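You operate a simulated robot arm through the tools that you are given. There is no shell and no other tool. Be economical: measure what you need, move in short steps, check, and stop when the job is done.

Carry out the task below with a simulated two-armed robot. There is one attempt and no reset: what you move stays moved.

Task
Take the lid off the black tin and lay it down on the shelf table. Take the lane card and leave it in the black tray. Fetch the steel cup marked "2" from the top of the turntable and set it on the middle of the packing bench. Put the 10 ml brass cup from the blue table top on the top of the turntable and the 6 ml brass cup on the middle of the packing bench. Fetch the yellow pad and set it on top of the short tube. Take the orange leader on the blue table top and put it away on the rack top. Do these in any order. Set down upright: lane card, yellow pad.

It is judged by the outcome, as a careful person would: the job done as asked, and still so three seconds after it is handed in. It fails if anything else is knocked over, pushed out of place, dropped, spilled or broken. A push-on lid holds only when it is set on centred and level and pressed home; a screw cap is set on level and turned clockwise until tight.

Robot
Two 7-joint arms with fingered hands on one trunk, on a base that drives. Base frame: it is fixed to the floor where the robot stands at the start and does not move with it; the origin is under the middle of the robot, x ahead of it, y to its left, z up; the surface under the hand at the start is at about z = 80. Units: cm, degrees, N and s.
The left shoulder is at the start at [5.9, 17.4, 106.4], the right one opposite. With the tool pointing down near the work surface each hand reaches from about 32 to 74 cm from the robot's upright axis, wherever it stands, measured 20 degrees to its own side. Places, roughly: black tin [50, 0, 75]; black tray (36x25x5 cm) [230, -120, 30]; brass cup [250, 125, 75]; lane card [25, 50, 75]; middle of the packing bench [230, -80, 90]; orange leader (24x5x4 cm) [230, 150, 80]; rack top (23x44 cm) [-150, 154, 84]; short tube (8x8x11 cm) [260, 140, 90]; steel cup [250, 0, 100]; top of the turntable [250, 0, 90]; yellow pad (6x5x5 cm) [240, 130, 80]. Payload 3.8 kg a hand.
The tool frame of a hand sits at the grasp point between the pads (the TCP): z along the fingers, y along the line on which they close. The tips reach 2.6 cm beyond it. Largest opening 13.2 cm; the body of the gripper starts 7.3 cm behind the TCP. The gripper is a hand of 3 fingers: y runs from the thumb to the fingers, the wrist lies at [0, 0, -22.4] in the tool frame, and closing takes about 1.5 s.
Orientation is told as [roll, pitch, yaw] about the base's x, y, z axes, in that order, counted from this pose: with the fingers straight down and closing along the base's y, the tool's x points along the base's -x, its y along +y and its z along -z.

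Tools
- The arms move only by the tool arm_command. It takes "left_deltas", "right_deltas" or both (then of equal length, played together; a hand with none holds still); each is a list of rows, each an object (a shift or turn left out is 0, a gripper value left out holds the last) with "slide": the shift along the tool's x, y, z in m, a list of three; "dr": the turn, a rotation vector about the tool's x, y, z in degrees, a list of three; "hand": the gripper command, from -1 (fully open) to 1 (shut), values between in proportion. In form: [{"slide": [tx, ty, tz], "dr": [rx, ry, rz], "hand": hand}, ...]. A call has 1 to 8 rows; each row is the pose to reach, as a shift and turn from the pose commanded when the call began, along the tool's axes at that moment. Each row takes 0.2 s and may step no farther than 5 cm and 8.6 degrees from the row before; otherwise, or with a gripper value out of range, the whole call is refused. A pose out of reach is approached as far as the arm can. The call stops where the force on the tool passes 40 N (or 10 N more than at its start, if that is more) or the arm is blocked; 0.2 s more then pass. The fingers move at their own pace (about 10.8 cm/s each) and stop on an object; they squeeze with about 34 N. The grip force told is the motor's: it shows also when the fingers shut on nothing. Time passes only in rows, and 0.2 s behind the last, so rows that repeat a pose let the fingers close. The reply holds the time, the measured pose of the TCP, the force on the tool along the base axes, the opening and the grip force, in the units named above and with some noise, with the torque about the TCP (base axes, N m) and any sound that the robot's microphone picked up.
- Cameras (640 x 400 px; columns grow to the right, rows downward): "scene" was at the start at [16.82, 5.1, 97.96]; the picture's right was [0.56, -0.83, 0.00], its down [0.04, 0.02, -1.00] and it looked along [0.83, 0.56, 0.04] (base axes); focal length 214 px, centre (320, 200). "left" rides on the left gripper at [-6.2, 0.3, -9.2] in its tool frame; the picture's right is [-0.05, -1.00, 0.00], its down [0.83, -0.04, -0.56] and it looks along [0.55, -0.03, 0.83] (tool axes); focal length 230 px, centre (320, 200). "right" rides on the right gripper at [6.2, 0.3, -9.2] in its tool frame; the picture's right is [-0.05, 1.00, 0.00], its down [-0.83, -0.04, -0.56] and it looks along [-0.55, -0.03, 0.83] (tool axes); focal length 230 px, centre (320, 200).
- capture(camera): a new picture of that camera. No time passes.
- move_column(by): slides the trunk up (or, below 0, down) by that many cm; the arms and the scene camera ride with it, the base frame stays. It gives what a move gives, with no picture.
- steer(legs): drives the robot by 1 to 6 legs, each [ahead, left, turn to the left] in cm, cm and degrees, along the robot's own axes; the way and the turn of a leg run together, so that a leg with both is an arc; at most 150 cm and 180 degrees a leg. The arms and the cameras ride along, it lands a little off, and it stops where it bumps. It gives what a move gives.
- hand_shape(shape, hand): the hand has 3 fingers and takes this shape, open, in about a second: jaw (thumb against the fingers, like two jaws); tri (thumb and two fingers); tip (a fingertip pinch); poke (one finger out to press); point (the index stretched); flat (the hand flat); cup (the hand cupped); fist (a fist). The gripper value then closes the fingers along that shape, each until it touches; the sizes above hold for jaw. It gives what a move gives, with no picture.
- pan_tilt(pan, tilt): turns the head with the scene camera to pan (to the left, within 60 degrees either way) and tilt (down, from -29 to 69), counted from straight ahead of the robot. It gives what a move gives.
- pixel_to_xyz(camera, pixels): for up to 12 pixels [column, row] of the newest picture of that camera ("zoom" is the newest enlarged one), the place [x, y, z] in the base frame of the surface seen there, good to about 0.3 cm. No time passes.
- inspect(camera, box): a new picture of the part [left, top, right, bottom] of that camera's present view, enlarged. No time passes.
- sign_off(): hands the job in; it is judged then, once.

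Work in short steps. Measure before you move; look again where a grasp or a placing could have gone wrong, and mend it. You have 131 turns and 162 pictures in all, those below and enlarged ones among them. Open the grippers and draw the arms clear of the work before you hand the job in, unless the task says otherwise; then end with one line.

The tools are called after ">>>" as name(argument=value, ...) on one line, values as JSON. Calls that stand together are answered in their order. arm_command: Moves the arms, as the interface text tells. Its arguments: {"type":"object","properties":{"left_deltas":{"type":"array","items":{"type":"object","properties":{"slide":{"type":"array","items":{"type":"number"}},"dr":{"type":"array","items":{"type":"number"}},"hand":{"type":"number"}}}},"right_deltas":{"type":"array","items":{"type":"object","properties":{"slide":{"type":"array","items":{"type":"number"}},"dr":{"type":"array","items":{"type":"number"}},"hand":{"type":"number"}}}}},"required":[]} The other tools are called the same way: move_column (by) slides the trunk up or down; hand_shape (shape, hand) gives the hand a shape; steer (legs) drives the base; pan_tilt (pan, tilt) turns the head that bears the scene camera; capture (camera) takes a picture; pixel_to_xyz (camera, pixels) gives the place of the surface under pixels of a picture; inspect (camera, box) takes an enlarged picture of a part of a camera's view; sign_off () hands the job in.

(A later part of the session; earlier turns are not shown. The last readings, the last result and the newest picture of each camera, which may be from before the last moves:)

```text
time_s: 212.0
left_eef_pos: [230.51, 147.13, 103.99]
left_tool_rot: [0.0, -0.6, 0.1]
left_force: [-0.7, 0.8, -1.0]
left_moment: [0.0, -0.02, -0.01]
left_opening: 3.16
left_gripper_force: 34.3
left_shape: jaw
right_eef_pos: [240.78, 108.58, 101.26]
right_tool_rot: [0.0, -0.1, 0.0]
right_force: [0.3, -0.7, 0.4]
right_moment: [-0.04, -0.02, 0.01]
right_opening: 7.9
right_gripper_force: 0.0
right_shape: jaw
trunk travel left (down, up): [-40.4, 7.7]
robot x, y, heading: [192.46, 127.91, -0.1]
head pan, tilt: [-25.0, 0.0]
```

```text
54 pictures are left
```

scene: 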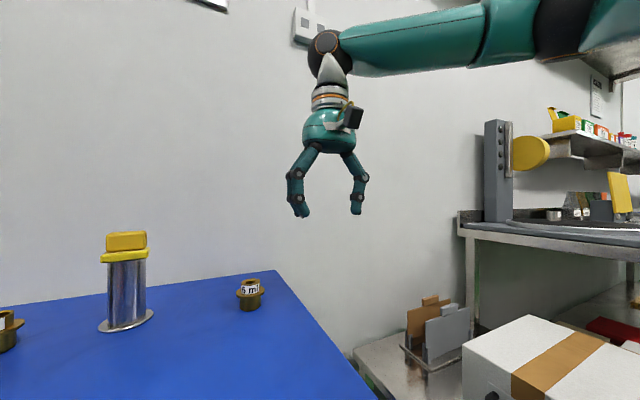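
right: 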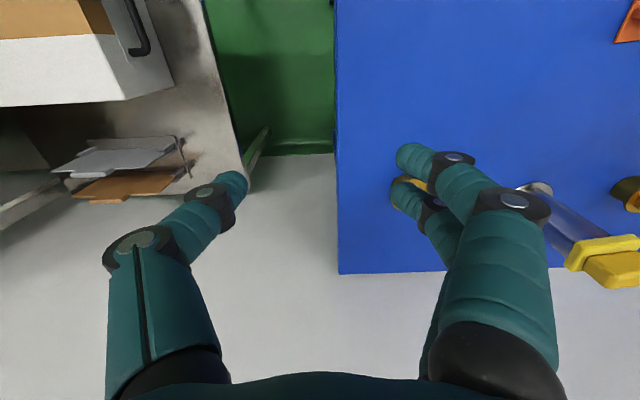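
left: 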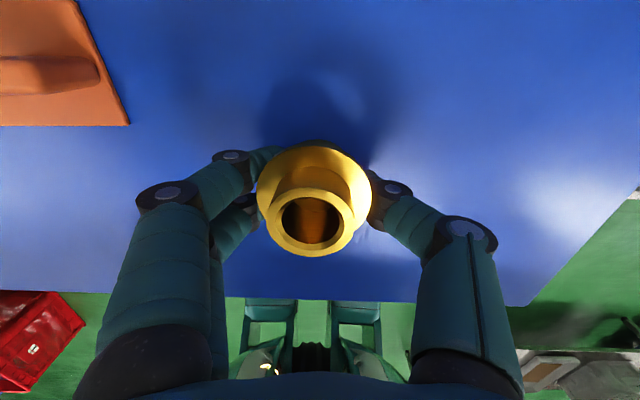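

The elbow configuration limits crossing inward, so I shift the base 12 cm left, bringing the cup 20° to the right side.

>>> steer(legs=[[0, 12, 0]])

>>> arm_command(right_deltas=[{"slide": [-0.03, -0.005, 0]}, {"slide": [-0.06, -0.01, 0]}, {"slide": [-0.09, -0.014, 0]}, {"slide": [-0.12, -0.014, 0]}, {"slide": [-0.136, -0.014, 0]}, {"slide": [-0.136, -0.014, 0.02]}])

>>> capture(camera="right")

```text
time_s: 213.7
left_eef_pos: [230.52, 159.02, 103.98]
left_tool_rot: [0.0, -0.6, 0.3]
left_force: [-0.2, -0.3, -0.3]
left_moment: [0.02, -0.02, 0.01]
left_opening: 3.16
left_gripper_force: 33.7
left_shape: jaw
right_eef_pos: [240.84, 120.59, 101.07]
right_tool_rot: [0.0, -0.1, 0.1]
right_force: [0.2, 0.6, -0.2]
right_moment: [-0.02, 0.03, 0.0]
right_opening: 7.91
right_gripper_force: 0.0
right_shape: jaw
trunk travel left (down, up): [-40.4, 7.7]
robot x, y, heading: [192.35, 140.05, 0.1]
head pan, tilt: [-25.0, 0.0]
```

```text
time_s: 215.1
left_eef_pos: [230.45, 158.94, 103.89]
left_tool_rot: [0.1, -0.6, 0.2]
left_force: [0.0, -0.1, 0.2]
left_moment: [-0.01, 0.0, 0.01]
left_opening: 3.16
left_gripper_force: 34.2
left_shape: jaw
right_eef_pos: [244.84, 116.03, 99.11]
right_tool_rot: [-0.1, -0.1, 0.0]
right_force: [-0.4, -0.5, -0.6]
right_moment: [0.03, 0.01, 0.02]
right_opening: 7.91
right_gripper_force: 0.0
right_shape: jaw
right hand out of reach, approached as far as the arm can: row 1, 2, 3, 4, 5, 6
trunk travel left (down, up): [-40.4, 7.7]
robot x, y, heading: [192.78, 140.31, -0.1]
head pan, tilt: [-25.0, 0.0]
```

```text
53 pictures are left
```

right: 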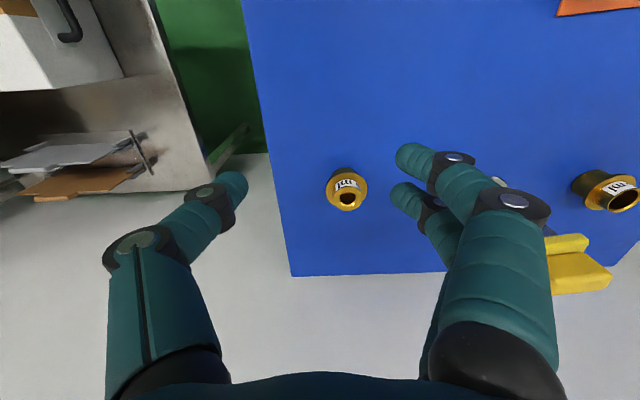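

The right arm seems caught in a poor elbow branch. I retreat to the earlier comfortable pose and then approach afresh in a straight line.

>>> arm_command(right_deltas=[{"slide": [0.035, -0.025, -0.005]}, {"slide": [0.07, -0.05, -0.01]}, {"slide": [0.105, -0.075, -0.02]}, {"slide": [0.14, -0.1, -0.03]}, {"slide": [0.175, -0.12, -0.03]}, {"slide": [0.21, -0.14, -0.03]}, {"slide": [0.22, -0.16, -0.03]}])

>>> arm_command(right_deltas=[{"slide": [-0.03, 0.02, 0]}, {"slide": [-0.06, 0.04, 0]}, {"slide": [-0.09, 0.06, 0]}, {"slide": [-0.12, 0.08, 0]}, {"slide": [-0.15, 0.1, 0]}, {"slide": [-0.18, 0.12, 0]}, {"slide": [-0.21, 0.14, 0]}, {"slide": [-0.24, 0.16, 0]}])

```text
time_s: 216.7
left_eef_pos: [230.45, 159.01, 103.92]
left_tool_rot: [0.1, -0.7, 0.2]
left_force: [-0.5, 0.2, -1.3]
left_moment: [0.01, -0.02, -0.03]
left_opening: 3.16
left_gripper_force: 34.9
left_shape: jaw
right_eef_pos: [222.85, 100.45, 102.05]
right_tool_rot: [0.1, 0.1, 0.1]
right_force: [-0.8, -0.1, 0.4]
right_moment: [0.01, -0.02, -0.01]
right_opening: 7.92
right_gripper_force: 0.0
right_shape: jaw
trunk travel left (down, up): [-40.4, 7.7]
robot x, y, heading: [192.47, 139.91, 0.2]
head pan, tilt: [-25.0, 0.0]
```

```text
time_s: 218.5
left_eef_pos: [230.39, 159.05, 103.9]
left_tool_rot: [0.0, -0.6, 0.2]
left_force: [0.2, -0.4, -1.2]
left_moment: [-0.04, -0.02, -0.01]
left_opening: 3.16
left_gripper_force: 33.7
left_shape: jaw
right_eef_pos: [244.98, 114.89, 102.4]
right_tool_rot: [0.0, -0.2, 0.0]
right_force: [-0.4, 0.4, 0.2]
right_moment: [-0.01, -0.03, 0.01]
right_opening: 7.92
right_gripper_force: 0.1
right_shape: jaw
right hand out of reach, approached as far as the arm can: row 8
trunk travel left (down, up): [-40.4, 7.7]
robot x, y, heading: [192.17, 140.16, 0.1]
head pan, tilt: [-25.0, 0.0]
```

The limit is height: the wrist is well above the shoulder here. Raise the trunk 7.5 and lower the hand instead.

>>> move_column(by=7.5)

>>> arm_command(right_deltas=[{"slide": [0, 0, 0.04]}, {"slide": [0, 0, 0.08]}, {"slide": [0, 0, 0.11]}, {"slide": [-0.03, 0.012, 0.12]}, {"slide": [-0.06, 0.026, 0.12]}, {"slide": [-0.094, 0.041, 0.12]}])

>>> capture(camera="right")

```text
time_s: 219.6
left_eef_pos: [230.37, 159.03, 111.27]
left_tool_rot: [0.1, -0.4, 0.2]
left_force: [0.9, -0.4, -1.4]
left_moment: [-0.04, 0.02, -0.03]
left_opening: 3.16
left_gripper_force: 33.6
left_shape: jaw
right_eef_pos: [241.13, 114.87, 121.9]
right_tool_rot: [0.1, -13.9, 0.1]
right_force: [-0.4, 0.1, -0.4]
right_moment: [-0.02, 0.01, 0.0]
right_opening: 7.92
right_gripper_force: 0.1
right_shape: jaw
trunk travel left (down, up): [-47.9, 0.2]
robot x, y, heading: [192.3, 140.3, -0.2]
head pan, tilt: [-25.0, 0.0]
```

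```text
time_s: 221.0
left_eef_pos: [230.62, 159.01, 111.35]
left_tool_rot: [0.0, -0.6, 0.1]
left_force: [0.8, -1.2, 0.1]
left_moment: [0.0, -0.02, 0.03]
left_opening: 3.17
left_gripper_force: 34.3
left_shape: jaw
right_eef_pos: [243.45, 114.5, 112.55]
right_tool_rot: [0.1, -14.0, 0.2]
right_force: [-0.3, -0.8, 0.2]
right_moment: [-0.01, 0.0, -0.02]
right_opening: 7.91
right_gripper_force: 0.0
right_shape: jaw
right hand out of reach, approached as far as the arm can: row 3, 4, 5, 6
trunk travel left (down, up): [-47.9, 0.2]
robot x, y, heading: [192.48, 139.83, 0.2]
head pan, tilt: [-25.0, 0.0]
```

```text
52 pictures are left
```

right: 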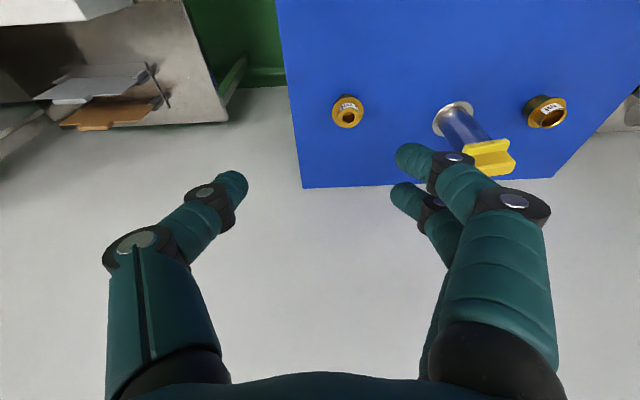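

The trunk lift left the right hand pitched 14°. I pull it back and restore the pitch.

>>> arm_command(right_deltas=[{"slide": [0.03, 0, -0.008], "dr": [0, 3, 0]}, {"slide": [0.06, -0.01, -0.015], "dr": [0, 6, 0]}, {"slide": [0.09, -0.02, -0.022], "dr": [0, 10, 0]}, {"slide": [0.12, -0.03, -0.03], "dr": [0, 14, 0]}, {"slide": [0.15, -0.04, -0.036], "dr": [0, 14, 0]}, {"slide": [0.15, -0.04, -0.036], "dr": [0, 14, 0]}])

```text
time_s: 222.4
left_eef_pos: [230.35, 159.04, 111.37]
left_tool_rot: [0.0, -0.5, 0.2]
left_force: [-0.2, -0.8, -0.8]
left_moment: [-0.04, -0.02, 0.02]
left_opening: 3.15
left_gripper_force: 34.1
left_shape: jaw
right_eef_pos: [228.11, 109.94, 112.38]
right_tool_rot: [0.0, 0.1, 0.1]
right_force: [0.2, -0.7, -0.1]
right_moment: [0.03, 0.01, 0.01]
right_opening: 7.91
right_gripper_force: 0.0
right_shape: jaw
trunk travel left (down, up): [-47.9, 0.2]
robot x, y, heading: [192.42, 140.16, 0.3]
head pan, tilt: [-25.0, 0.0]
```

Lower here to z≈96, then move to the cup (254.4, 119).

>>> arm_command(right_deltas=[{"slide": [0, 0, 0.045]}, {"slide": [0, 0, 0.09]}, {"slide": [0, 0, 0.135]}, {"slide": [-0.04, 0.015, 0.155]}, {"slide": [-0.085, 0.03, 0.16]}, {"slide": [-0.13, 0.045, 0.16]}, {"slide": [-0.175, 0.06, 0.16]}, {"slide": [-0.22, 0.075, 0.16]}])

>>> capture(camera="right")

```text
time_s: 224.2
left_eef_pos: [230.43, 159.06, 111.39]
left_tool_rot: [0.0, -0.6, 0.2]
left_force: [-0.3, -0.7, -1.2]
left_moment: [-0.01, -0.02, 0.01]
left_opening: 3.18
left_gripper_force: 33.4
left_shape: jaw
right_eef_pos: [238.73, 111.45, 99.89]
right_tool_rot: [0.1, -0.1, 0.1]
right_force: [0.2, -0.8, 0.3]
right_moment: [-0.01, 0.02, 0.02]
right_opening: 7.93
right_gripper_force: 0.0
right_shape: jaw
right hand out of reach, approached as far as the arm can: row 5, 6, 7, 8
trunk travel left (down, up): [-47.9, 0.2]
robot x, y, heading: [191.97, 140.11, 0.2]
head pan, tilt: [-25.0, 0.0]
```

```text
51 pictures are left
```

right: 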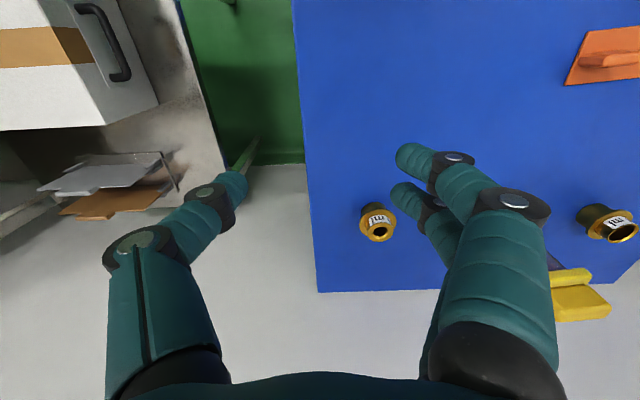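

The right arm still stops short. The cup is round, so I try turning the hand (yaw) 40° while moving, to free the wrist.

>>> arm_command(right_deltas=[{"slide": [0.02, 0, -0.005], "dr": [0, 0, 8]}, {"slide": [0.02, 0, -0.005], "dr": [0, 0, 16]}, {"slide": [0.02, 0, -0.005], "dr": [0, 0, 24]}, {"slide": [0.02, 0, -0.005], "dr": [0, 0, 32]}, {"slide": [0.02, 0, -0.005], "dr": [0, 0, 40]}, {"slide": [-0.02, 0.015, -0.005], "dr": [0, 0, 40]}, {"slide": [-0.06, 0.03, -0.005], "dr": [0, 0, 40]}, {"slide": [-0.1, 0.05, -0.005], "dr": [0, 0, 40]}])

```text
time_s: 226.0
left_eef_pos: [230.36, 159.12, 111.3]
left_tool_rot: [0.0, -0.6, 0.2]
left_force: [0.5, 0.5, -1.8]
left_moment: [-0.01, 0.03, -0.01]
left_opening: 3.17
left_gripper_force: 34.3
left_shape: jaw
right_eef_pos: [239.42, 111.14, 101.75]
right_tool_rot: [0.1, 0.0, -39.9]
right_force: [0.1, -0.5, -0.1]
right_moment: [0.02, -0.01, 0.01]
right_opening: 7.91
right_gripper_force: 0.0
right_shape: jaw
right hand out of reach, approached as far as the arm can: row 6, 7, 8
trunk travel left (down, up): [-47.9, 0.2]
robot x, y, heading: [192.67, 140.01, -0.0]
head pan, tilt: [-25.0, 0.0]
```

Same stop, so I park the right arm and carry the cups with the left hand only. Retract right hand, then drive to the turntable with the 10 ml cup.

>>> arm_command(right_deltas=[{"slide": [0.03, 0, -0.01], "dr": [0, 0, -8]}, {"slide": [0.06, -0.02, -0.02], "dr": [0, 0, -16]}, {"slide": [0.09, -0.05, -0.02], "dr": [0, 0, -24]}, {"slide": [0.11, -0.08, -0.02], "dr": [0, 0, -32]}, {"slide": [0.13, -0.11, -0.02], "dr": [0, 0, -40]}])

>>> steer(legs=[[-35, 0, 0], [0, -149, 0], [22, 0, 0]])

>>> pan_tilt(pan=5, tilt=28)

>>> capture(camera="scene")

```text
time_s: 227.2
left_eef_pos: [230.31, 158.9, 111.42]
left_tool_rot: [0.1, -0.7, 0.2]
left_force: [-0.2, 0.6, -0.2]
left_moment: [-0.03, 0.0, -0.02]
left_opening: 3.17
left_gripper_force: 34.3
left_shape: jaw
right_eef_pos: [222.42, 110.92, 103.99]
right_tool_rot: [0.1, -0.1, 0.2]
right_force: [0.1, -1.2, -0.3]
right_moment: [0.0, -0.02, 0.01]
right_opening: 7.89
right_gripper_force: 0.1
right_shape: jaw
trunk travel left (down, up): [-47.9, 0.2]
robot x, y, heading: [192.42, 139.79, 0.1]
head pan, tilt: [-25.0, 0.0]
```

```text
time_s: 243.6
left_eef_pos: [217.31, 10.5, 111.38]
left_tool_rot: [0.0, -0.6, 0.7]
left_force: [0.5, -0.1, -0.9]
left_moment: [-0.01, 0.02, 0.0]
left_opening: 3.17
left_gripper_force: 33.6
left_shape: jaw
right_eef_pos: [209.87, -37.54, 103.96]
right_tool_rot: [0.0, 0.0, 0.5]
right_force: [0.8, 0.4, -0.1]
right_moment: [-0.02, 0.0, 0.02]
right_opening: 7.94
right_gripper_force: 0.2
right_shape: jaw
trunk travel left (down, up): [-47.9, 0.2]
robot x, y, heading: [179.81, -8.57, 0.5]
head pan, tilt: [-25.0, 0.0]
```

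```text
time_s: 244.5
left_eef_pos: [217.44, 10.49, 111.43]
left_tool_rot: [0.0, -0.6, 0.7]
left_force: [-0.5, 0.1, -1.2]
left_moment: [-0.02, 0.0, 0.02]
left_opening: 3.17
left_gripper_force: 33.7
left_shape: jaw
right_eef_pos: [209.85, -37.75, 103.92]
right_tool_rot: [0.0, 0.0, 0.5]
right_force: [0.1, 0.3, -0.7]
right_moment: [-0.01, -0.01, 0.01]
right_opening: 7.92
right_gripper_force: 0.0
right_shape: jaw
trunk travel left (down, up): [-47.9, 0.2]
robot x, y, heading: [179.59, -8.77, 0.6]
head pan, tilt: [5.0, 28.0]
```

```text
50 pictures are left
```

scene: 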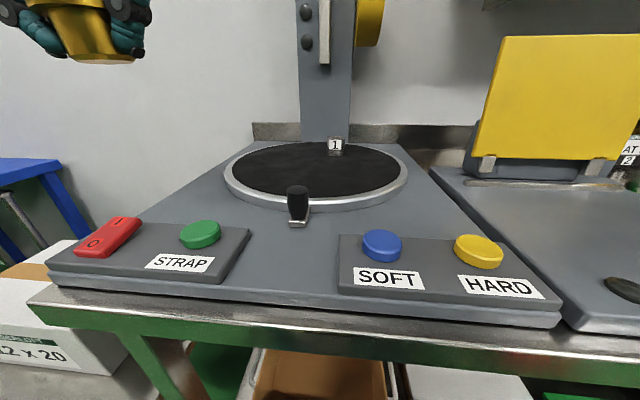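

Disc is free except cup "1" at the back. Carry the 10 ml cup over (240, 2) and down to near the disc.

>>> arm_command(left_deltas=[{"slide": [-0.045, -0.017, 0]}, {"slide": [-0.09, -0.034, 0]}, {"slide": [-0.135, -0.051, 0]}, {"slide": [-0.18, -0.07, 0]}, {"slide": [-0.225, -0.082, 0]}, {"slide": [-0.225, -0.082, 0.045]}, {"slide": [-0.225, -0.082, 0.09]}, {"slide": [-0.225, -0.082, 0.135]}])

>>> arm_command(left_deltas=[{"slide": [0, 0, 0.015]}, {"slide": [0, 0, 0.023]}, {"slide": [0, 0, 0.026]}])

>>> capture(camera="scene")

```text
time_s: 246.3
left_eef_pos: [240.19, 2.69, 98.12]
left_tool_rot: [0.0, -0.6, 0.6]
left_force: [-0.2, -0.1, -0.7]
left_moment: [-0.03, 0.04, -0.02]
left_opening: 3.13
left_gripper_force: 34.2
left_shape: jaw
right_eef_pos: [209.81, -37.72, 103.93]
right_tool_rot: [0.0, 0.0, 0.6]
right_force: [0.0, 0.1, 0.1]
right_moment: [0.0, 0.0, 0.0]
right_opening: 7.92
right_gripper_force: 0.0
right_shape: jaw
trunk travel left (down, up): [-47.9, 0.2]
robot x, y, heading: [179.85, -8.91, 0.5]
head pan, tilt: [5.0, 28.0]
```

```text
time_s: 247.1
left_eef_pos: [240.24, 2.63, 95.51]
left_tool_rot: [-0.1, -0.6, 0.5]
left_force: [-0.4, -0.6, -0.4]
left_moment: [0.04, -0.03, 0.0]
left_opening: 3.15
left_gripper_force: 33.9
left_shape: jaw
right_eef_pos: [209.87, -37.65, 103.87]
right_tool_rot: [-0.1, -0.1, 0.7]
right_force: [0.0, 0.1, -0.2]
right_moment: [0.01, 0.01, 0.02]
right_opening: 7.94
right_gripper_force: 0.1
right_shape: jaw
trunk travel left (down, up): [-47.9, 0.2]
robot x, y, heading: [179.57, -8.32, 0.6]
head pan, tilt: [5.0, 28.0]
```

```text
49 pictures are left
```

scene: 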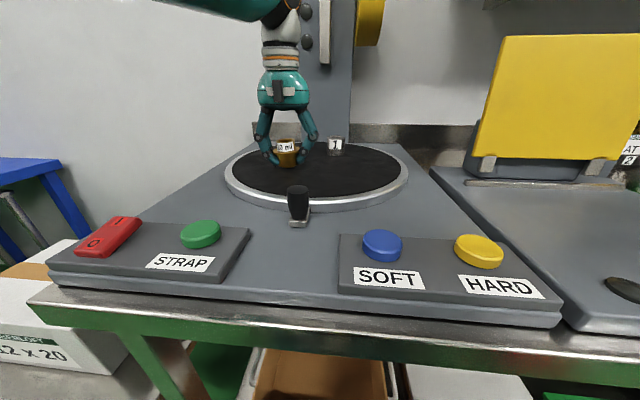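

Creep down to contact, open and rise.

>>> arm_command(left_deltas=[{"slide": [0, 0, 0.002]}, {"slide": [0, 0, 0.004]}, {"slide": [0, 0, 0.006]}])

>>> arm_command(left_deltas=[{"hand": 0.3}, {"hand": 0}, {"hand": -0.2}, {"hand": -0.2}, {"slide": [0, 0, -0.03]}, {"slide": [0, 0, -0.07]}, {"slide": [0, 0, -0.115]}, {"slide": [0, 0, -0.16]}])

>>> inspect(camera="scene", box=[200, 100, 420, 240])

```text
time_s: 247.9
left_eef_pos: [240.15, 2.7, 94.89]
left_tool_rot: [0.1, -0.7, 0.7]
left_force: [0.6, 0.3, 2.0]
left_moment: [0.1, -0.05, -0.03]
left_opening: 3.16
left_gripper_force: 34.1
left_shape: jaw
right_eef_pos: [209.91, -37.65, 103.88]
right_tool_rot: [0.0, -0.2, 0.7]
right_force: [-0.4, -0.7, 1.1]
right_moment: [0.0, -0.01, 0.02]
right_opening: 7.92
right_gripper_force: 0.0
right_shape: jaw
trunk travel left (down, up): [-47.9, 0.2]
robot x, y, heading: [179.74, -9.03, 0.6]
head pan, tilt: [5.0, 28.0]
```

```text
time_s: 249.7
left_eef_pos: [239.75, 2.63, 110.86]
left_tool_rot: [-0.1, -0.6, 0.7]
left_force: [0.1, -0.3, -0.3]
left_moment: [-0.04, -0.01, -0.01]
left_opening: 7.87
left_gripper_force: 0.0
left_shape: jaw
right_eef_pos: [209.83, -37.58, 104.01]
right_tool_rot: [0.1, -0.1, 0.6]
right_force: [0.0, -0.6, 0.3]
right_moment: [0.0, 0.02, 0.0]
right_opening: 7.93
right_gripper_force: 0.1
right_shape: jaw
trunk travel left (down, up): [-47.9, 0.2]
robot x, y, heading: [179.5, -8.72, 0.4]
head pan, tilt: [5.0, 28.0]
```

```text
2.86 times, centred on (310, 170) of scene
```

zoom: 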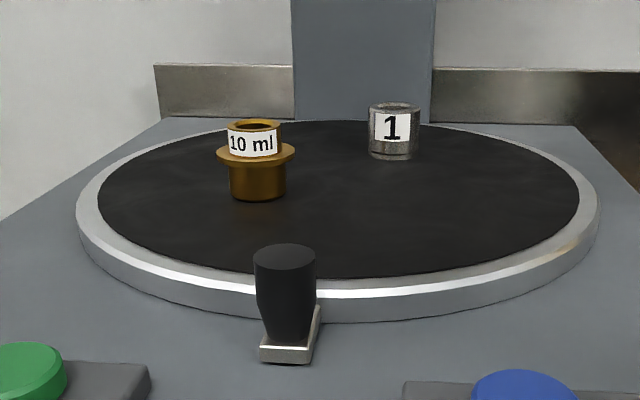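

10 ml cup stands on the turntable. Retract the left hand and drive back to the blue table for the 6 ml cup.

>>> arm_command(left_deltas=[{"slide": [0.045, 0.01, 0]}, {"slide": [0.09, 0.02, 0]}, {"slide": [0.135, 0.03, 0]}, {"slide": [0.18, 0.05, 0]}, {"slide": [0.22, 0.07, 0]}])

>>> steer(legs=[[-24, 0, -0.5], [0, 117, 0], [32, 0, 0]])

>>> pan_tilt(pan=5, tilt=28)

>>> capture(camera="scene")

```text
time_s: 250.9
left_eef_pos: [217.95, 9.28, 110.61]
left_tool_rot: [0.0, -0.6, 0.7]
left_force: [1.0, -0.6, 0.4]
left_moment: [-0.01, -0.02, 0.02]
left_opening: 7.87
left_gripper_force: 0.0
left_shape: jaw
right_eef_pos: [209.81, -37.57, 103.97]
right_tool_rot: [0.1, -0.1, 0.7]
right_force: [-0.2, -0.2, -0.6]
right_moment: [-0.03, 0.01, -0.02]
right_opening: 7.89
right_gripper_force: 0.0
right_shape: jaw
trunk travel left (down, up): [-47.9, 0.2]
robot x, y, heading: [179.61, -8.93, 0.4]
head pan, tilt: [5.0, 28.0]
```

```text
time_s: 264.7
left_eef_pos: [226.03, 125.74, 110.68]
left_tool_rot: [0.0, -0.6, -0.4]
left_force: [-0.3, 0.3, -1.1]
left_moment: [-0.06, 0.05, -0.02]
left_opening: 7.88
left_gripper_force: 0.2
left_shape: jaw
right_eef_pos: [217.02, 79.3, 103.94]
right_tool_rot: [0.0, -0.1, -0.5]
right_force: [0.1, -0.5, 0.1]
right_moment: [-0.04, 0.02, -0.02]
right_opening: 7.94
right_gripper_force: 0.1
right_shape: jaw
trunk travel left (down, up): [-47.9, 0.2]
robot x, y, heading: [187.22, 108.49, -0.6]
head pan, tilt: [5.0, 28.0]
```

```text
time_s: 265.3
left_eef_pos: [226.09, 125.92, 110.62]
left_tool_rot: [-0.1, -0.6, -0.4]
left_force: [0.0, -0.1, 0.9]
left_moment: [0.01, 0.05, 0.05]
left_opening: 7.88
left_gripper_force: 0.1
left_shape: jaw
right_eef_pos: [217.12, 79.17, 103.95]
right_tool_rot: [0.0, 0.0, -0.5]
right_force: [-0.7, 0.1, -0.4]
right_moment: [-0.01, -0.02, -0.02]
right_opening: 7.89
right_gripper_force: 0.1
right_shape: jaw
trunk travel left (down, up): [-47.9, 0.2]
robot x, y, heading: [187.52, 108.7, -0.6]
head pan, tilt: [5.0, 28.0]
```

```text
47 pictures are left
```

scene: 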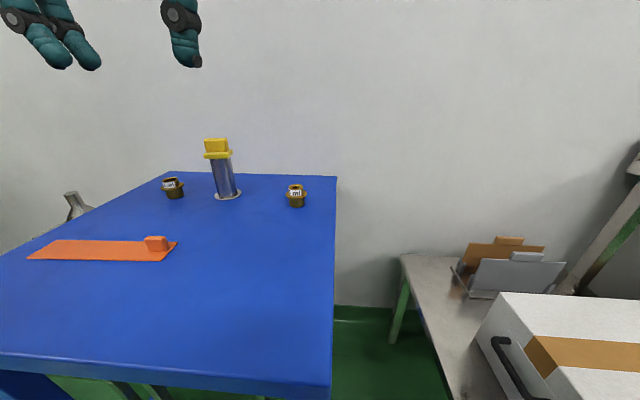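

Move the left hand toward (254.4, 119) while lowering to z≈98.

>>> arm_command(left_deltas=[{"slide": [-0.035, -0.01, 0.03]}, {"slide": [-0.07, -0.02, 0.06]}, {"slide": [-0.105, -0.03, 0.09]}, {"slide": [-0.145, -0.04, 0.115]}, {"slide": [-0.19, -0.05, 0.125]}, {"slide": [-0.235, -0.06, 0.125]}, {"slide": [-0.265, -0.069, 0.125]}, {"slide": [-0.283, -0.069, 0.125]}])

>>> capture(camera="left")

>>> inspect(camera="left", box=[250, 70, 390, 190])

```text
time_s: 267.1
left_eef_pos: [251.3, 119.23, 98.49]
left_tool_rot: [0.1, -0.7, -0.4]
left_force: [-0.3, -0.4, 0.0]
left_moment: [-0.02, 0.0, -0.01]
left_opening: 7.87
left_gripper_force: 0.0
left_shape: jaw
left hand out of reach, approached as far as the arm can: row 7, 8
right_eef_pos: [216.96, 79.41, 104.05]
right_tool_rot: [0.0, -0.1, -0.5]
right_force: [0.9, 0.4, -0.4]
right_moment: [-0.02, 0.02, 0.01]
right_opening: 7.92
right_gripper_force: 0.1
right_shape: jaw
trunk travel left (down, up): [-47.9, 0.2]
robot x, y, heading: [187.17, 108.74, -0.5]
head pan, tilt: [5.0, 28.0]
```

```text
46 pictures are left
```

left: 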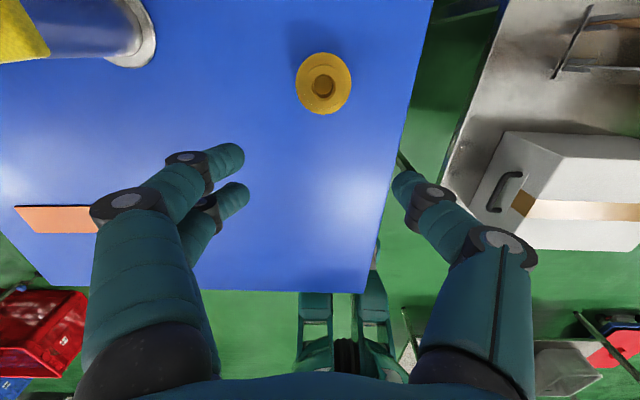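

```text
3.33 times, centred on (320, 130) of left
```

zoom: 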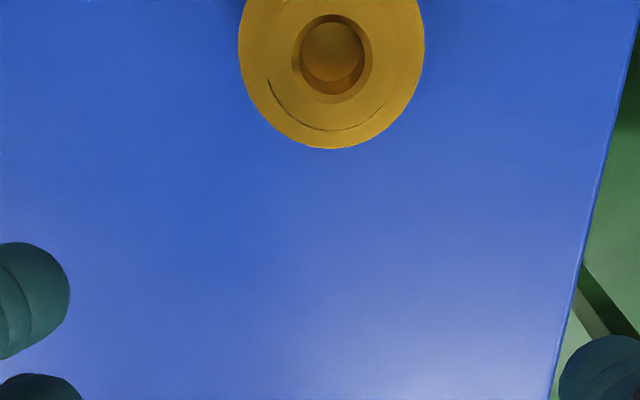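

3 cm short; measure the cup and drive 4 cm ahead.

>>> pixel_to_xyz(camera="left", pixels=[[298, 83], [350, 83], [323, 55], [323, 112], [323, 68], [323, 101]])

>>> steer(legs=[[4.5, 0, 0.5]])

```text
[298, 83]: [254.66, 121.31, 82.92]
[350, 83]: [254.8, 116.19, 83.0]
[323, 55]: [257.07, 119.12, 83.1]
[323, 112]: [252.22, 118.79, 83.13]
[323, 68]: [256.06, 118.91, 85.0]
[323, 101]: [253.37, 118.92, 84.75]
```

```text
time_s: 268.0
left_eef_pos: [255.73, 119.66, 98.36]
left_tool_rot: [0.0, -0.4, 0.1]
left_force: [0.4, -0.1, 0.0]
left_moment: [0.0, 0.04, 0.06]
left_opening: 7.92
left_gripper_force: 0.1
left_shape: jaw
right_eef_pos: [221.79, 79.62, 103.81]
right_tool_rot: [0.0, 0.1, 0.0]
right_force: [-0.1, 0.2, 0.5]
right_moment: [-0.02, 0.04, 0.01]
right_opening: 7.9
right_gripper_force: 0.0
right_shape: jaw
trunk travel left (down, up): [-47.9, 0.2]
robot x, y, heading: [191.67, 108.65, -0.2]
head pan, tilt: [5.0, 28.0]
```

Cup centre (254.7, 118.85). Correct and lower to z≈90, then verify.

>>> arm_command(left_deltas=[{"slide": [0.0105, -0.008, 0.0]}, {"slide": [0.0105, -0.008, 0.04]}, {"slide": [0.0105, -0.008, 0.08]}, {"slide": [0.0105, -0.008, 0.08]}])

>>> capture(camera="left")

```text
time_s: 269.0
left_eef_pos: [254.5, 119.0, 90.44]
left_tool_rot: [0.0, -0.6, 0.1]
left_force: [-0.4, 0.1, -0.1]
left_moment: [0.0, 0.0, 0.02]
left_opening: 7.9
left_gripper_force: 0.2
left_shape: jaw
right_eef_pos: [221.69, 79.69, 104.1]
right_tool_rot: [0.0, -0.1, 0.1]
right_force: [-0.1, 0.2, -1.0]
right_moment: [0.01, 0.0, 0.0]
right_opening: 7.89
right_gripper_force: 0.1
right_shape: jaw
trunk travel left (down, up): [-47.9, 0.2]
robot x, y, heading: [191.85, 109.0, 0.1]
head pan, tilt: [5.0, 28.0]
```

```text
44 pictures are left
```

left: 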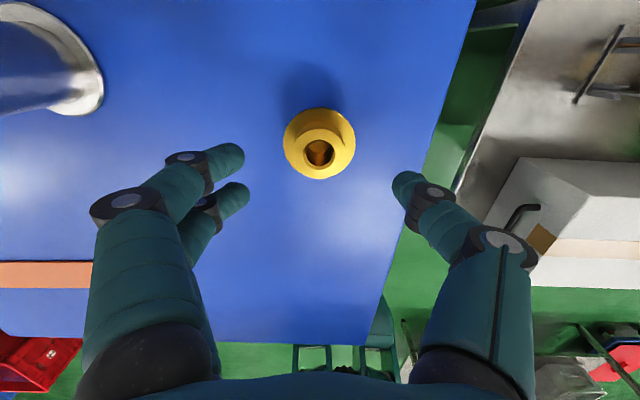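

Aligned. Lower to 83.1, close, then lift.

>>> arm_command(left_deltas=[{"slide": [-0.001, -0.001, 0.04]}, {"slide": [-0.001, -0.001, 0.0735]}, {"slide": [-0.001, -0.001, 0.0735], "hand": 0.5}, {"slide": [-0.001, -0.001, 0.0735], "hand": 1}, {"slide": [-0.001, -0.001, 0.0735], "hand": 1}, {"slide": [-0.001, -0.001, 0.0735], "hand": 1}, {"slide": [-0.001, -0.001, 0.0735], "hand": 1}])

>>> arm_command(left_deltas=[{"slide": [0, 0, -0.02]}, {"slide": [0.01, 0, -0.06]}, {"slide": [0.03, 0, -0.1]}, {"slide": [0.06, 0, -0.135]}, {"slide": [0.1, 0, -0.165]}, {"slide": [0.14, 0, -0.19]}, {"slide": [0.18, 0, -0.21]}, {"slide": [0.22, 0, -0.22]}])

>>> capture(camera="left")

```text
time_s: 270.6
left_eef_pos: [253.69, 119.18, 83.37]
left_tool_rot: [0.0, -0.6, 0.1]
left_force: [0.3, 0.1, 0.5]
left_moment: [-0.02, 0.01, -0.04]
left_opening: 2.54
left_gripper_force: 33.9
left_shape: jaw
left hand out of reach, approached as far as the arm can: row 1, 2, 3, 4, 5, 6, 7
right_eef_pos: [221.56, 79.52, 103.93]
right_tool_rot: [0.0, -0.1, 0.0]
right_force: [0.4, 0.7, 0.6]
right_moment: [-0.03, 0.0, 0.0]
right_opening: 7.9
right_gripper_force: 0.1
right_shape: jaw
trunk travel left (down, up): [-47.9, 0.2]
robot x, y, heading: [191.75, 108.98, 0.3]
head pan, tilt: [5.0, 28.0]
```

```text
time_s: 272.4
left_eef_pos: [253.8, 114.93, 103.15]
left_tool_rot: [0.0, -0.5, 0.1]
left_force: [0.6, -0.1, 0.7]
left_moment: [0.04, -0.03, 0.01]
left_opening: 2.52
left_gripper_force: 34.0
left_shape: jaw
left hand out of reach, approached as far as the arm can: row 1, 2, 3, 4, 5, 6, 7, 8
right_eef_pos: [221.58, 79.61, 103.86]
right_tool_rot: [-0.1, 0.0, 0.0]
right_force: [0.0, -0.6, -0.1]
right_moment: [0.0, 0.01, 0.02]
right_opening: 7.89
right_gripper_force: 0.1
right_shape: jaw
trunk travel left (down, up): [-47.9, 0.2]
robot x, y, heading: [191.24, 108.66, 0.2]
head pan, tilt: [5.0, 28.0]
```

```text
43 pictures are left
```

left: 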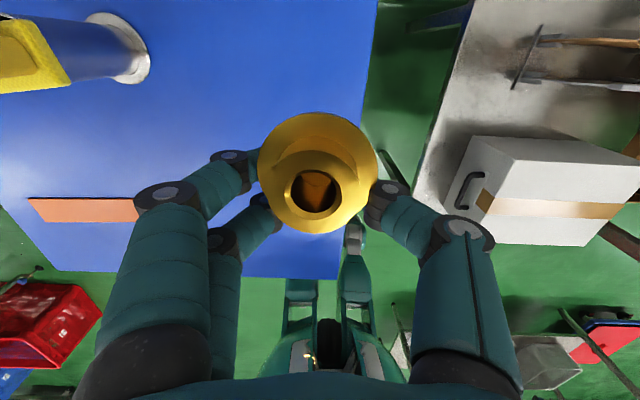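

Cup is held at z 103. The arm is at an awkward limit, so back the base off and then retract the arm gently.

>>> steer(legs=[[-34, 0, 0]])

>>> arm_command(left_deltas=[{"slide": [0.03, 0.01, -0.01]}, {"slide": [0.06, 0.02, -0.02]}, {"slide": [0.1, 0.03, -0.03]}, {"slide": [0.14, 0.05, -0.03]}, {"slide": [0.18, 0.07, -0.03]}, {"slide": [0.21, 0.1, -0.03]}, {"slide": [0.24, 0.12, -0.03]}])

>>> capture(camera="left")

```text
time_s: 274.6
left_eef_pos: [218.67, 114.89, 103.24]
left_tool_rot: [0.1, -0.5, 0.1]
left_force: [-0.1, 0.7, -0.7]
left_moment: [0.02, 0.01, 0.0]
left_opening: 2.53
left_gripper_force: 33.9
left_shape: jaw
right_eef_pos: [186.47, 79.48, 103.84]
right_tool_rot: [0.0, 0.1, 0.0]
right_force: [0.8, -0.5, 0.1]
right_moment: [-0.02, 0.02, 0.05]
right_opening: 7.92
right_gripper_force: 0.0
right_shape: jaw
trunk travel left (down, up): [-47.9, 0.2]
robot x, y, heading: [156.49, 108.55, 0.3]
head pan, tilt: [5.0, 28.0]
```

```text
time_s: 276.2
left_eef_pos: [219.53, 122.42, 108.42]
left_tool_rot: [-0.1, -0.3, 0.0]
left_force: [0.8, -0.6, -0.5]
left_moment: [0.02, 0.03, 0.01]
left_opening: 2.5
left_gripper_force: 34.4
left_shape: jaw
left hand out of reach, approached as far as the arm can: row 1, 2, 3, 4, 5, 6, 7
right_eef_pos: [186.38, 79.79, 103.9]
right_tool_rot: [-0.2, 0.0, 0.1]
right_force: [0.2, 1.0, -0.1]
right_moment: [-0.06, 0.01, 0.01]
right_opening: 7.91
right_gripper_force: 0.0
right_shape: jaw
trunk travel left (down, up): [-47.9, 0.2]
robot x, y, heading: [156.56, 108.87, 0.1]
head pan, tilt: [5.0, 28.0]
```

```text
42 pictures are left
```

left: 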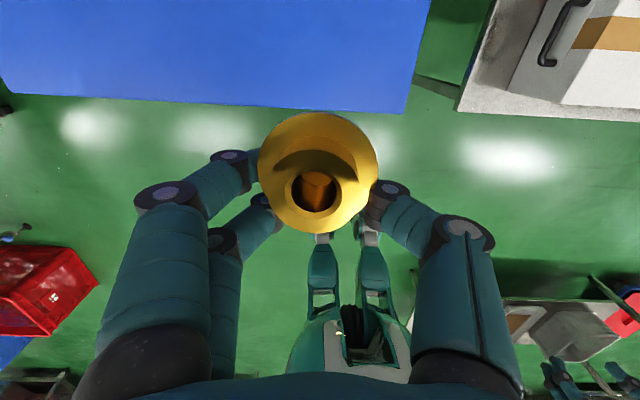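

The left arm creeps along a limit. Try a retract with small steps combined with lowering.

>>> arm_command(left_deltas=[{"slide": [0.0, 0.0, 0.02]}, {"slide": [0.0, 0.0, 0.04]}, {"slide": [0.0, 0.0, 0.06]}, {"slide": [0.02, 0.0, 0.08]}, {"slide": [0.04, 0, 0.09]}, {"slide": [0.07, 0.01, 0.09]}, {"slide": [0.1, 0.02, 0.09]}])

>>> pan_tilt(pan=25, tilt=-5)

>>> capture(camera="scene")

```text
time_s: 277.8
left_eef_pos: [220.38, 121.68, 100.61]
left_tool_rot: [0.1, -0.5, 0.0]
left_force: [-0.2, 0.0, -1.8]
left_moment: [0.0, 0.04, -0.01]
left_opening: 2.51
left_gripper_force: 34.0
left_shape: jaw
left hand out of reach, approached as far as the arm can: row 1, 2, 3, 4, 5, 6, 7
right_eef_pos: [186.47, 79.58, 103.94]
right_tool_rot: [0.0, 0.0, 0.0]
right_force: [-1.4, 0.5, -0.1]
right_moment: [0.0, -0.02, -0.02]
right_opening: 7.94
right_gripper_force: 0.1
right_shape: jaw
trunk travel left (down, up): [-47.9, 0.2]
robot x, y, heading: [156.55, 108.87, -0.2]
head pan, tilt: [5.0, 28.0]
```

```text
time_s: 278.8
left_eef_pos: [220.46, 121.75, 100.59]
left_tool_rot: [0.1, -0.4, 0.1]
left_force: [0.0, -0.5, -1.6]
left_moment: [0.01, 0.01, -0.02]
left_opening: 2.49
left_gripper_force: 33.9
left_shape: jaw
right_eef_pos: [186.47, 79.62, 103.82]
right_tool_rot: [0.0, -0.1, 0.0]
right_force: [-0.2, -0.3, 1.2]
right_moment: [-0.04, 0.0, -0.03]
right_opening: 7.91
right_gripper_force: 0.1
right_shape: jaw
trunk travel left (down, up): [-47.9, 0.2]
robot x, y, heading: [156.29, 108.78, 0.1]
head pan, tilt: [25.0, -5.0]
```

```text
41 pictures are left
```

scene: 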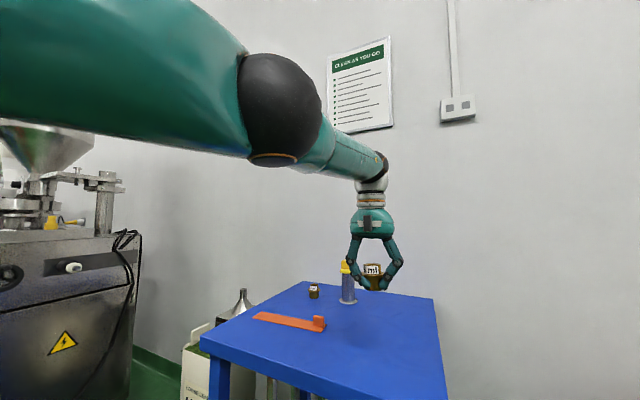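

The arm is nearly straight. Try retracting outward (back and to the left), as worked for the right arm.

>>> arm_command(left_deltas=[{"slide": [0.02, 0.03, 0.0]}, {"slide": [0.045, 0.06, 0.0]}, {"slide": [0.07, 0.09, 0.0]}, {"slide": [0.1, 0.12, 0.0]}, {"slide": [0.13, 0.15, 0.0]}, {"slide": [0.165, 0.17, 0.0]}, {"slide": [0.2, 0.19, 0]}, {"slide": [0.235, 0.2, -0.02]}])

```text
time_s: 280.6
left_eef_pos: [219.62, 145.39, 103.63]
left_tool_rot: [-0.1, -0.2, 0.2]
left_force: [-1.1, -1.1, -1.3]
left_moment: [0.0, 0.03, -0.01]
left_opening: 2.49
left_gripper_force: 33.9
left_shape: jaw
left hand out of reach, approached as far as the arm can: row 1, 2, 3, 4, 5, 6, 7, 8
right_eef_pos: [186.27, 79.55, 104.04]
right_tool_rot: [-0.1, -0.1, 0.0]
right_force: [-0.6, 0.4, 0.0]
right_moment: [-0.02, 0.03, 0.03]
right_opening: 7.92
right_gripper_force: 0.1
right_shape: jaw
trunk travel left (down, up): [-47.9, 0.2]
robot x, y, heading: [156.37, 108.39, -0.0]
head pan, tilt: [25.0, -5.0]
```

Only sideways moves work, but the extended pose is usable. I place the cup with the arm extended: drive so that the hand arrives over the bench at about (229, -88).

>>> steer(legs=[[-16, 0, 0], [0, -117, 0], [0, -116, 0]])

>>> pan_tilt(pan=25, tilt=15)

>>> capture(camera="scene")

```text
time_s: 302.3
left_eef_pos: [206.49, -86.47, 103.63]
left_tool_rot: [0.1, -0.3, 2.6]
left_force: [0.4, 0.5, -0.7]
left_moment: [0.0, -0.02, -0.02]
left_opening: 2.46
left_gripper_force: 34.6
left_shape: jaw
right_eef_pos: [176.21, -153.72, 104.01]
right_tool_rot: [0.0, -0.1, 2.6]
right_force: [-0.4, 0.4, -0.7]
right_moment: [0.01, 0.01, -0.03]
right_opening: 7.88
right_gripper_force: 0.0
right_shape: jaw
trunk travel left (down, up): [-47.9, 0.2]
robot x, y, heading: [145.42, -125.36, 2.5]
head pan, tilt: [25.0, -5.0]
```

```text
time_s: 303.2
left_eef_pos: [206.61, -86.46, 103.69]
left_tool_rot: [-0.1, -0.3, 2.6]
left_force: [-0.1, 0.9, -0.6]
left_moment: [-0.02, 0.02, -0.01]
left_opening: 2.51
left_gripper_force: 33.9
left_shape: jaw
right_eef_pos: [176.25, -153.66, 103.9]
right_tool_rot: [0.0, -0.1, 2.5]
right_force: [-0.4, 0.6, 0.6]
right_moment: [-0.03, 0.0, -0.03]
right_opening: 7.91
right_gripper_force: 0.0
right_shape: jaw
trunk travel left (down, up): [-47.9, 0.2]
robot x, y, heading: [145.37, -125.79, 2.4]
head pan, tilt: [25.0, 15.0]
```

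```text
40 pictures are left
```

scene: 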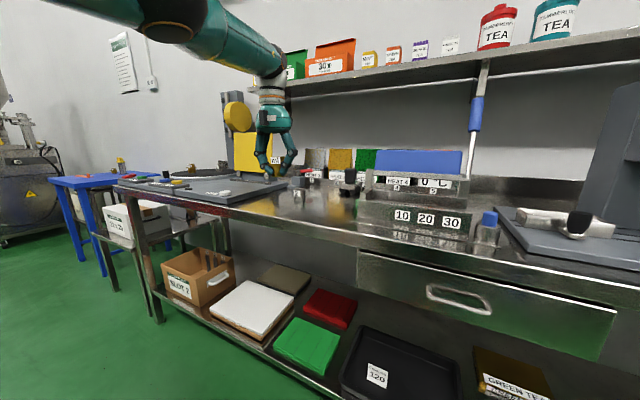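

Drive ahead 23 and right 2.5 to bring the hand over the bench.

>>> steer(legs=[[23, -3.2, 0]])

>>> capture(camera="left")

```text
time_s: 304.9
left_eef_pos: [229.27, -88.35, 103.64]
left_tool_rot: [0.0, -0.2, 2.9]
left_force: [0.4, -0.6, -0.7]
left_moment: [0.0, 0.04, -0.01]
left_opening: 2.45
left_gripper_force: 34.3
left_shape: jaw
right_eef_pos: [199.2, -155.6, 103.89]
right_tool_rot: [0.0, -0.2, 2.7]
right_force: [0.0, -0.1, 0.6]
right_moment: [-0.01, 0.03, 0.0]
right_opening: 7.92
right_gripper_force: 0.0
right_shape: jaw
trunk travel left (down, up): [-47.9, 0.2]
robot x, y, heading: [167.43, -128.04, 2.9]
head pan, tilt: [25.0, 15.0]
```

```text
39 pictures are left
```

left: 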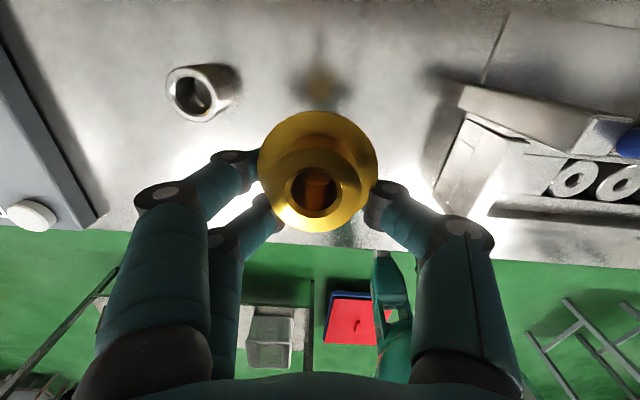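

Lower with small steps and watch the drift.

>>> arm_command(left_deltas=[{"slide": [0, 0, 0.02]}, {"slide": [0, 0, 0.04]}, {"slide": [0, 0, 0.06]}, {"slide": [0, 0, 0.08]}, {"slide": [0, 0, 0.095]}])

>>> inspect(camera="scene", box=[150, 60, 450, 250])

```text
time_s: 306.1
left_eef_pos: [229.66, -88.36, 94.29]
left_tool_rot: [0.1, -0.1, 2.9]
left_force: [0.3, 0.2, -1.0]
left_moment: [0.0, 0.02, 0.02]
left_opening: 2.5
left_gripper_force: 34.1
left_shape: jaw
right_eef_pos: [199.36, -155.67, 104.06]
right_tool_rot: [-0.1, -0.1, 2.8]
right_force: [-0.2, -0.2, 0.6]
right_moment: [-0.04, -0.02, 0.02]
right_opening: 7.88
right_gripper_force: 0.0
right_shape: jaw
trunk travel left (down, up): [-47.9, 0.2]
robot x, y, heading: [167.72, -128.3, 2.9]
head pan, tilt: [25.0, 15.0]
```

```text
2.11 times, centred on (300, 155) of scene
```

zoom: 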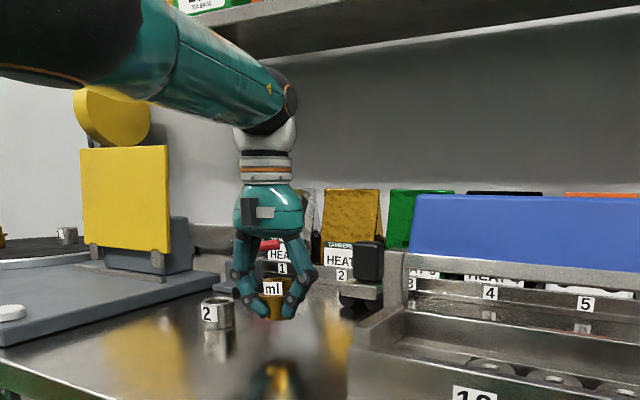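

Clean descent. Lower 2.5 cm then creep to contact.

>>> arm_command(left_deltas=[{"slide": [0, 0, 0.015]}, {"slide": [0, 0, 0.024]}, {"slide": [0, 0, 0.027]}, {"slide": [0, 0, 0.029]}, {"slide": [0, 0, 0.031]}])

```text
time_s: 307.3
left_eef_pos: [229.34, -88.43, 91.18]
left_tool_rot: [0.1, -0.4, 2.9]
left_force: [-0.2, 0.1, 2.6]
left_moment: [0.06, -0.07, -0.01]
left_opening: 2.49
left_gripper_force: 34.2
left_shape: jaw
right_eef_pos: [199.02, -155.71, 103.93]
right_tool_rot: [0.0, 0.0, 2.8]
right_force: [-0.2, 0.8, -0.5]
right_moment: [0.0, -0.01, 0.03]
right_opening: 7.93
right_gripper_force: 0.0
right_shape: jaw
trunk travel left (down, up): [-47.9, 0.2]
robot x, y, heading: [167.8, -127.8, 2.6]
head pan, tilt: [25.0, 15.0]
```

Contact (+2.6 N). Open and rise.

>>> arm_command(left_deltas=[{"hand": 0.3}, {"hand": 0}, {"hand": -0.1}, {"hand": -0.1}, {"slide": [0, 0, -0.02]}, {"slide": [0, 0, -0.06]}, {"slide": [0, 0, -0.1]}, {"slide": [0, 0, -0.14]}])

>>> inspect(camera="scene", box=[150, 60, 450, 250])

```text
time_s: 309.1
left_eef_pos: [229.2, -88.14, 105.25]
left_tool_rot: [-0.1, -0.3, 2.9]
left_force: [0.3, -0.5, 0.0]
left_moment: [-0.04, -0.01, 0.01]
left_opening: 7.21
left_gripper_force: 0.0
left_shape: jaw
right_eef_pos: [199.15, -155.69, 103.93]
right_tool_rot: [0.0, -0.2, 2.7]
right_force: [0.5, 0.2, 0.2]
right_moment: [-0.04, 0.0, 0.04]
right_opening: 7.9
right_gripper_force: 0.0
right_shape: jaw
trunk travel left (down, up): [-47.9, 0.2]
robot x, y, heading: [168.01, -127.92, 2.6]
head pan, tilt: [25.0, 15.0]
```

```text
2.11 times, centred on (300, 155) of scene
```

zoom: 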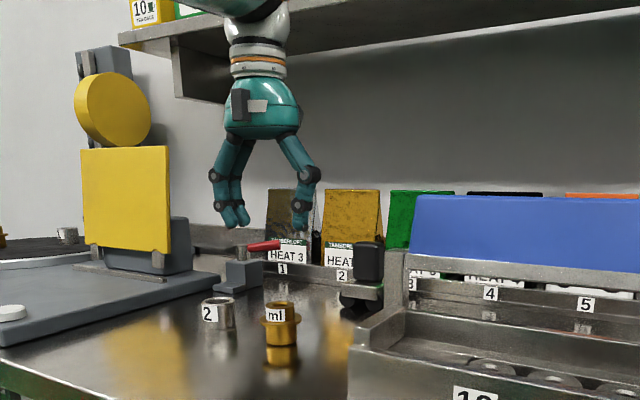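

Both cups stand on the bench. Now back out, retract the left arm somewhat, and return to the blue table for the leader.

>>> steer(legs=[[-26, 0, -2.7]])

>>> arm_command(left_deltas=[{"slide": [0.03, 0, -0.01]}, {"slide": [0.06, 0, -0.02]}, {"slide": [0.1, 0, -0.03]}, {"slide": [0.14, 0, -0.03]}, {"slide": [0.18, 0, -0.03]}, {"slide": [0.22, 0, -0.03]}, {"slide": [0.25, 0, -0.03]}])

>>> steer(legs=[[0, 126, 0], [0, 125, 0]])

>>> pan_tilt(pan=10, tilt=22)

>>> capture(camera="scene")

```text
time_s: 311.0
left_eef_pos: [205.41, -91.82, 105.11]
left_tool_rot: [0.1, -0.3, 0.1]
left_force: [-0.1, 0.9, -0.7]
left_moment: [0.01, 0.0, -0.02]
left_opening: 7.2
left_gripper_force: 0.1
left_shape: jaw
right_eef_pos: [172.25, -157.81, 103.95]
right_tool_rot: [0.1, 0.0, -0.1]
right_force: [-0.3, -0.1, 0.5]
right_moment: [0.02, -0.03, -0.03]
right_opening: 7.93
right_gripper_force: 0.2
right_shape: jaw
trunk travel left (down, up): [-47.9, 0.2]
robot x, y, heading: [142.02, -128.45, 0.1]
head pan, tilt: [25.0, 15.0]
```

```text
time_s: 312.6
left_eef_pos: [202.67, -86.44, 111.82]
left_tool_rot: [-0.1, -0.2, 0.1]
left_force: [0.4, 0.7, -0.1]
left_moment: [-0.02, 0.0, -0.01]
left_opening: 7.2
left_gripper_force: 0.0
left_shape: jaw
left hand out of reach, approached as far as the arm can: row 1, 2, 3, 4, 5, 6, 7
right_eef_pos: [172.17, -157.88, 104.05]
right_tool_rot: [0.0, -0.1, 0.0]
right_force: [0.1, 0.0, -0.6]
right_moment: [0.01, 0.01, 0.02]
right_opening: 7.91
right_gripper_force: 0.1
right_shape: jaw
trunk travel left (down, up): [-47.9, 0.2]
robot x, y, heading: [142.06, -128.58, -0.0]
head pan, tilt: [25.0, 15.0]
```

```text
time_s: 334.7
left_eef_pos: [199.05, 166.5, 111.74]
left_tool_rot: [0.0, -0.3, 1.0]
left_force: [-0.1, -0.2, -0.1]
left_moment: [0.0, 0.01, 0.02]
left_opening: 7.21
left_gripper_force: 0.0
left_shape: jaw
right_eef_pos: [169.89, 94.67, 104.03]
right_tool_rot: [0.0, 0.0, 0.8]
right_force: [0.5, -0.5, 1.3]
right_moment: [0.0, 0.03, 0.01]
right_opening: 7.89
right_gripper_force: 0.0
right_shape: jaw
trunk travel left (down, up): [-47.9, 0.2]
robot x, y, heading: [139.19, 123.56, 0.9]
head pan, tilt: [25.0, 15.0]
```

```text
time_s: 335.5
left_eef_pos: [198.95, 166.61, 111.76]
left_tool_rot: [0.0, -0.2, 1.0]
left_force: [-0.6, 0.1, 0.3]
left_moment: [0.0, 0.01, 0.02]
left_opening: 7.19
left_gripper_force: 0.1
left_shape: jaw
right_eef_pos: [169.85, 94.77, 103.92]
right_tool_rot: [-0.1, -0.1, 0.9]
right_force: [-0.9, 0.6, 0.8]
right_moment: [0.03, -0.03, 0.03]
right_opening: 7.92
right_gripper_force: 0.0
right_shape: jaw
trunk travel left (down, up): [-47.9, 0.2]
robot x, y, heading: [139.43, 122.98, 1.0]
head pan, tilt: [10.0, 22.0]
```

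```text
36 pictures are left
```

scene: 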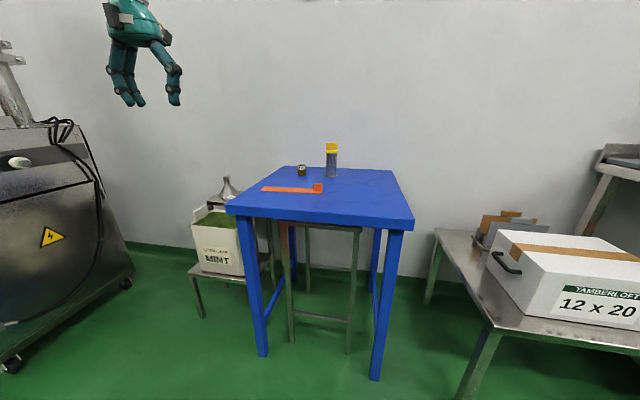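

The left arm is still near-straight. Hand empty, so I try unlocking it by tilting while retracting.

>>> arm_command(left_deltas=[{"slide": [0.02, 0, -0.02], "dr": [0, 8, 0]}, {"slide": [0.04, 0, -0.04], "dr": [0, 16, 0]}, {"slide": [0.07, 0, -0.06], "dr": [0, 24, 0]}, {"slide": [0.1, 0, -0.08], "dr": [0, 32, 0]}, {"slide": [0.14, 0, -0.08], "dr": [0, 32, 0]}, {"slide": [0.18, 0, -0.08], "dr": [0, 32, 0]}, {"slide": [0.22, 0, -0.08], "dr": [0, 32, 0]}])

```text
time_s: 337.1
left_eef_pos: [176.76, 166.03, 119.8]
left_tool_rot: [-0.1, 31.6, 0.9]
left_force: [-0.5, -0.3, 0.1]
left_moment: [0.02, 0.02, 0.01]
left_opening: 7.25
left_gripper_force: 0.0
left_shape: jaw
left hand out of reach, approached as far as the arm can: row 1, 2, 3, 4, 5, 6
right_eef_pos: [169.6, 94.46, 104.03]
right_tool_rot: [0.1, -0.2, 0.9]
right_force: [-0.7, -0.7, 0.4]
right_moment: [0.01, 0.0, 0.04]
right_opening: 7.92
right_gripper_force: 0.1
right_shape: jaw
trunk travel left (down, up): [-47.9, 0.2]
robot x, y, heading: [139.47, 123.46, 0.9]
head pan, tilt: [10.0, 22.0]
```

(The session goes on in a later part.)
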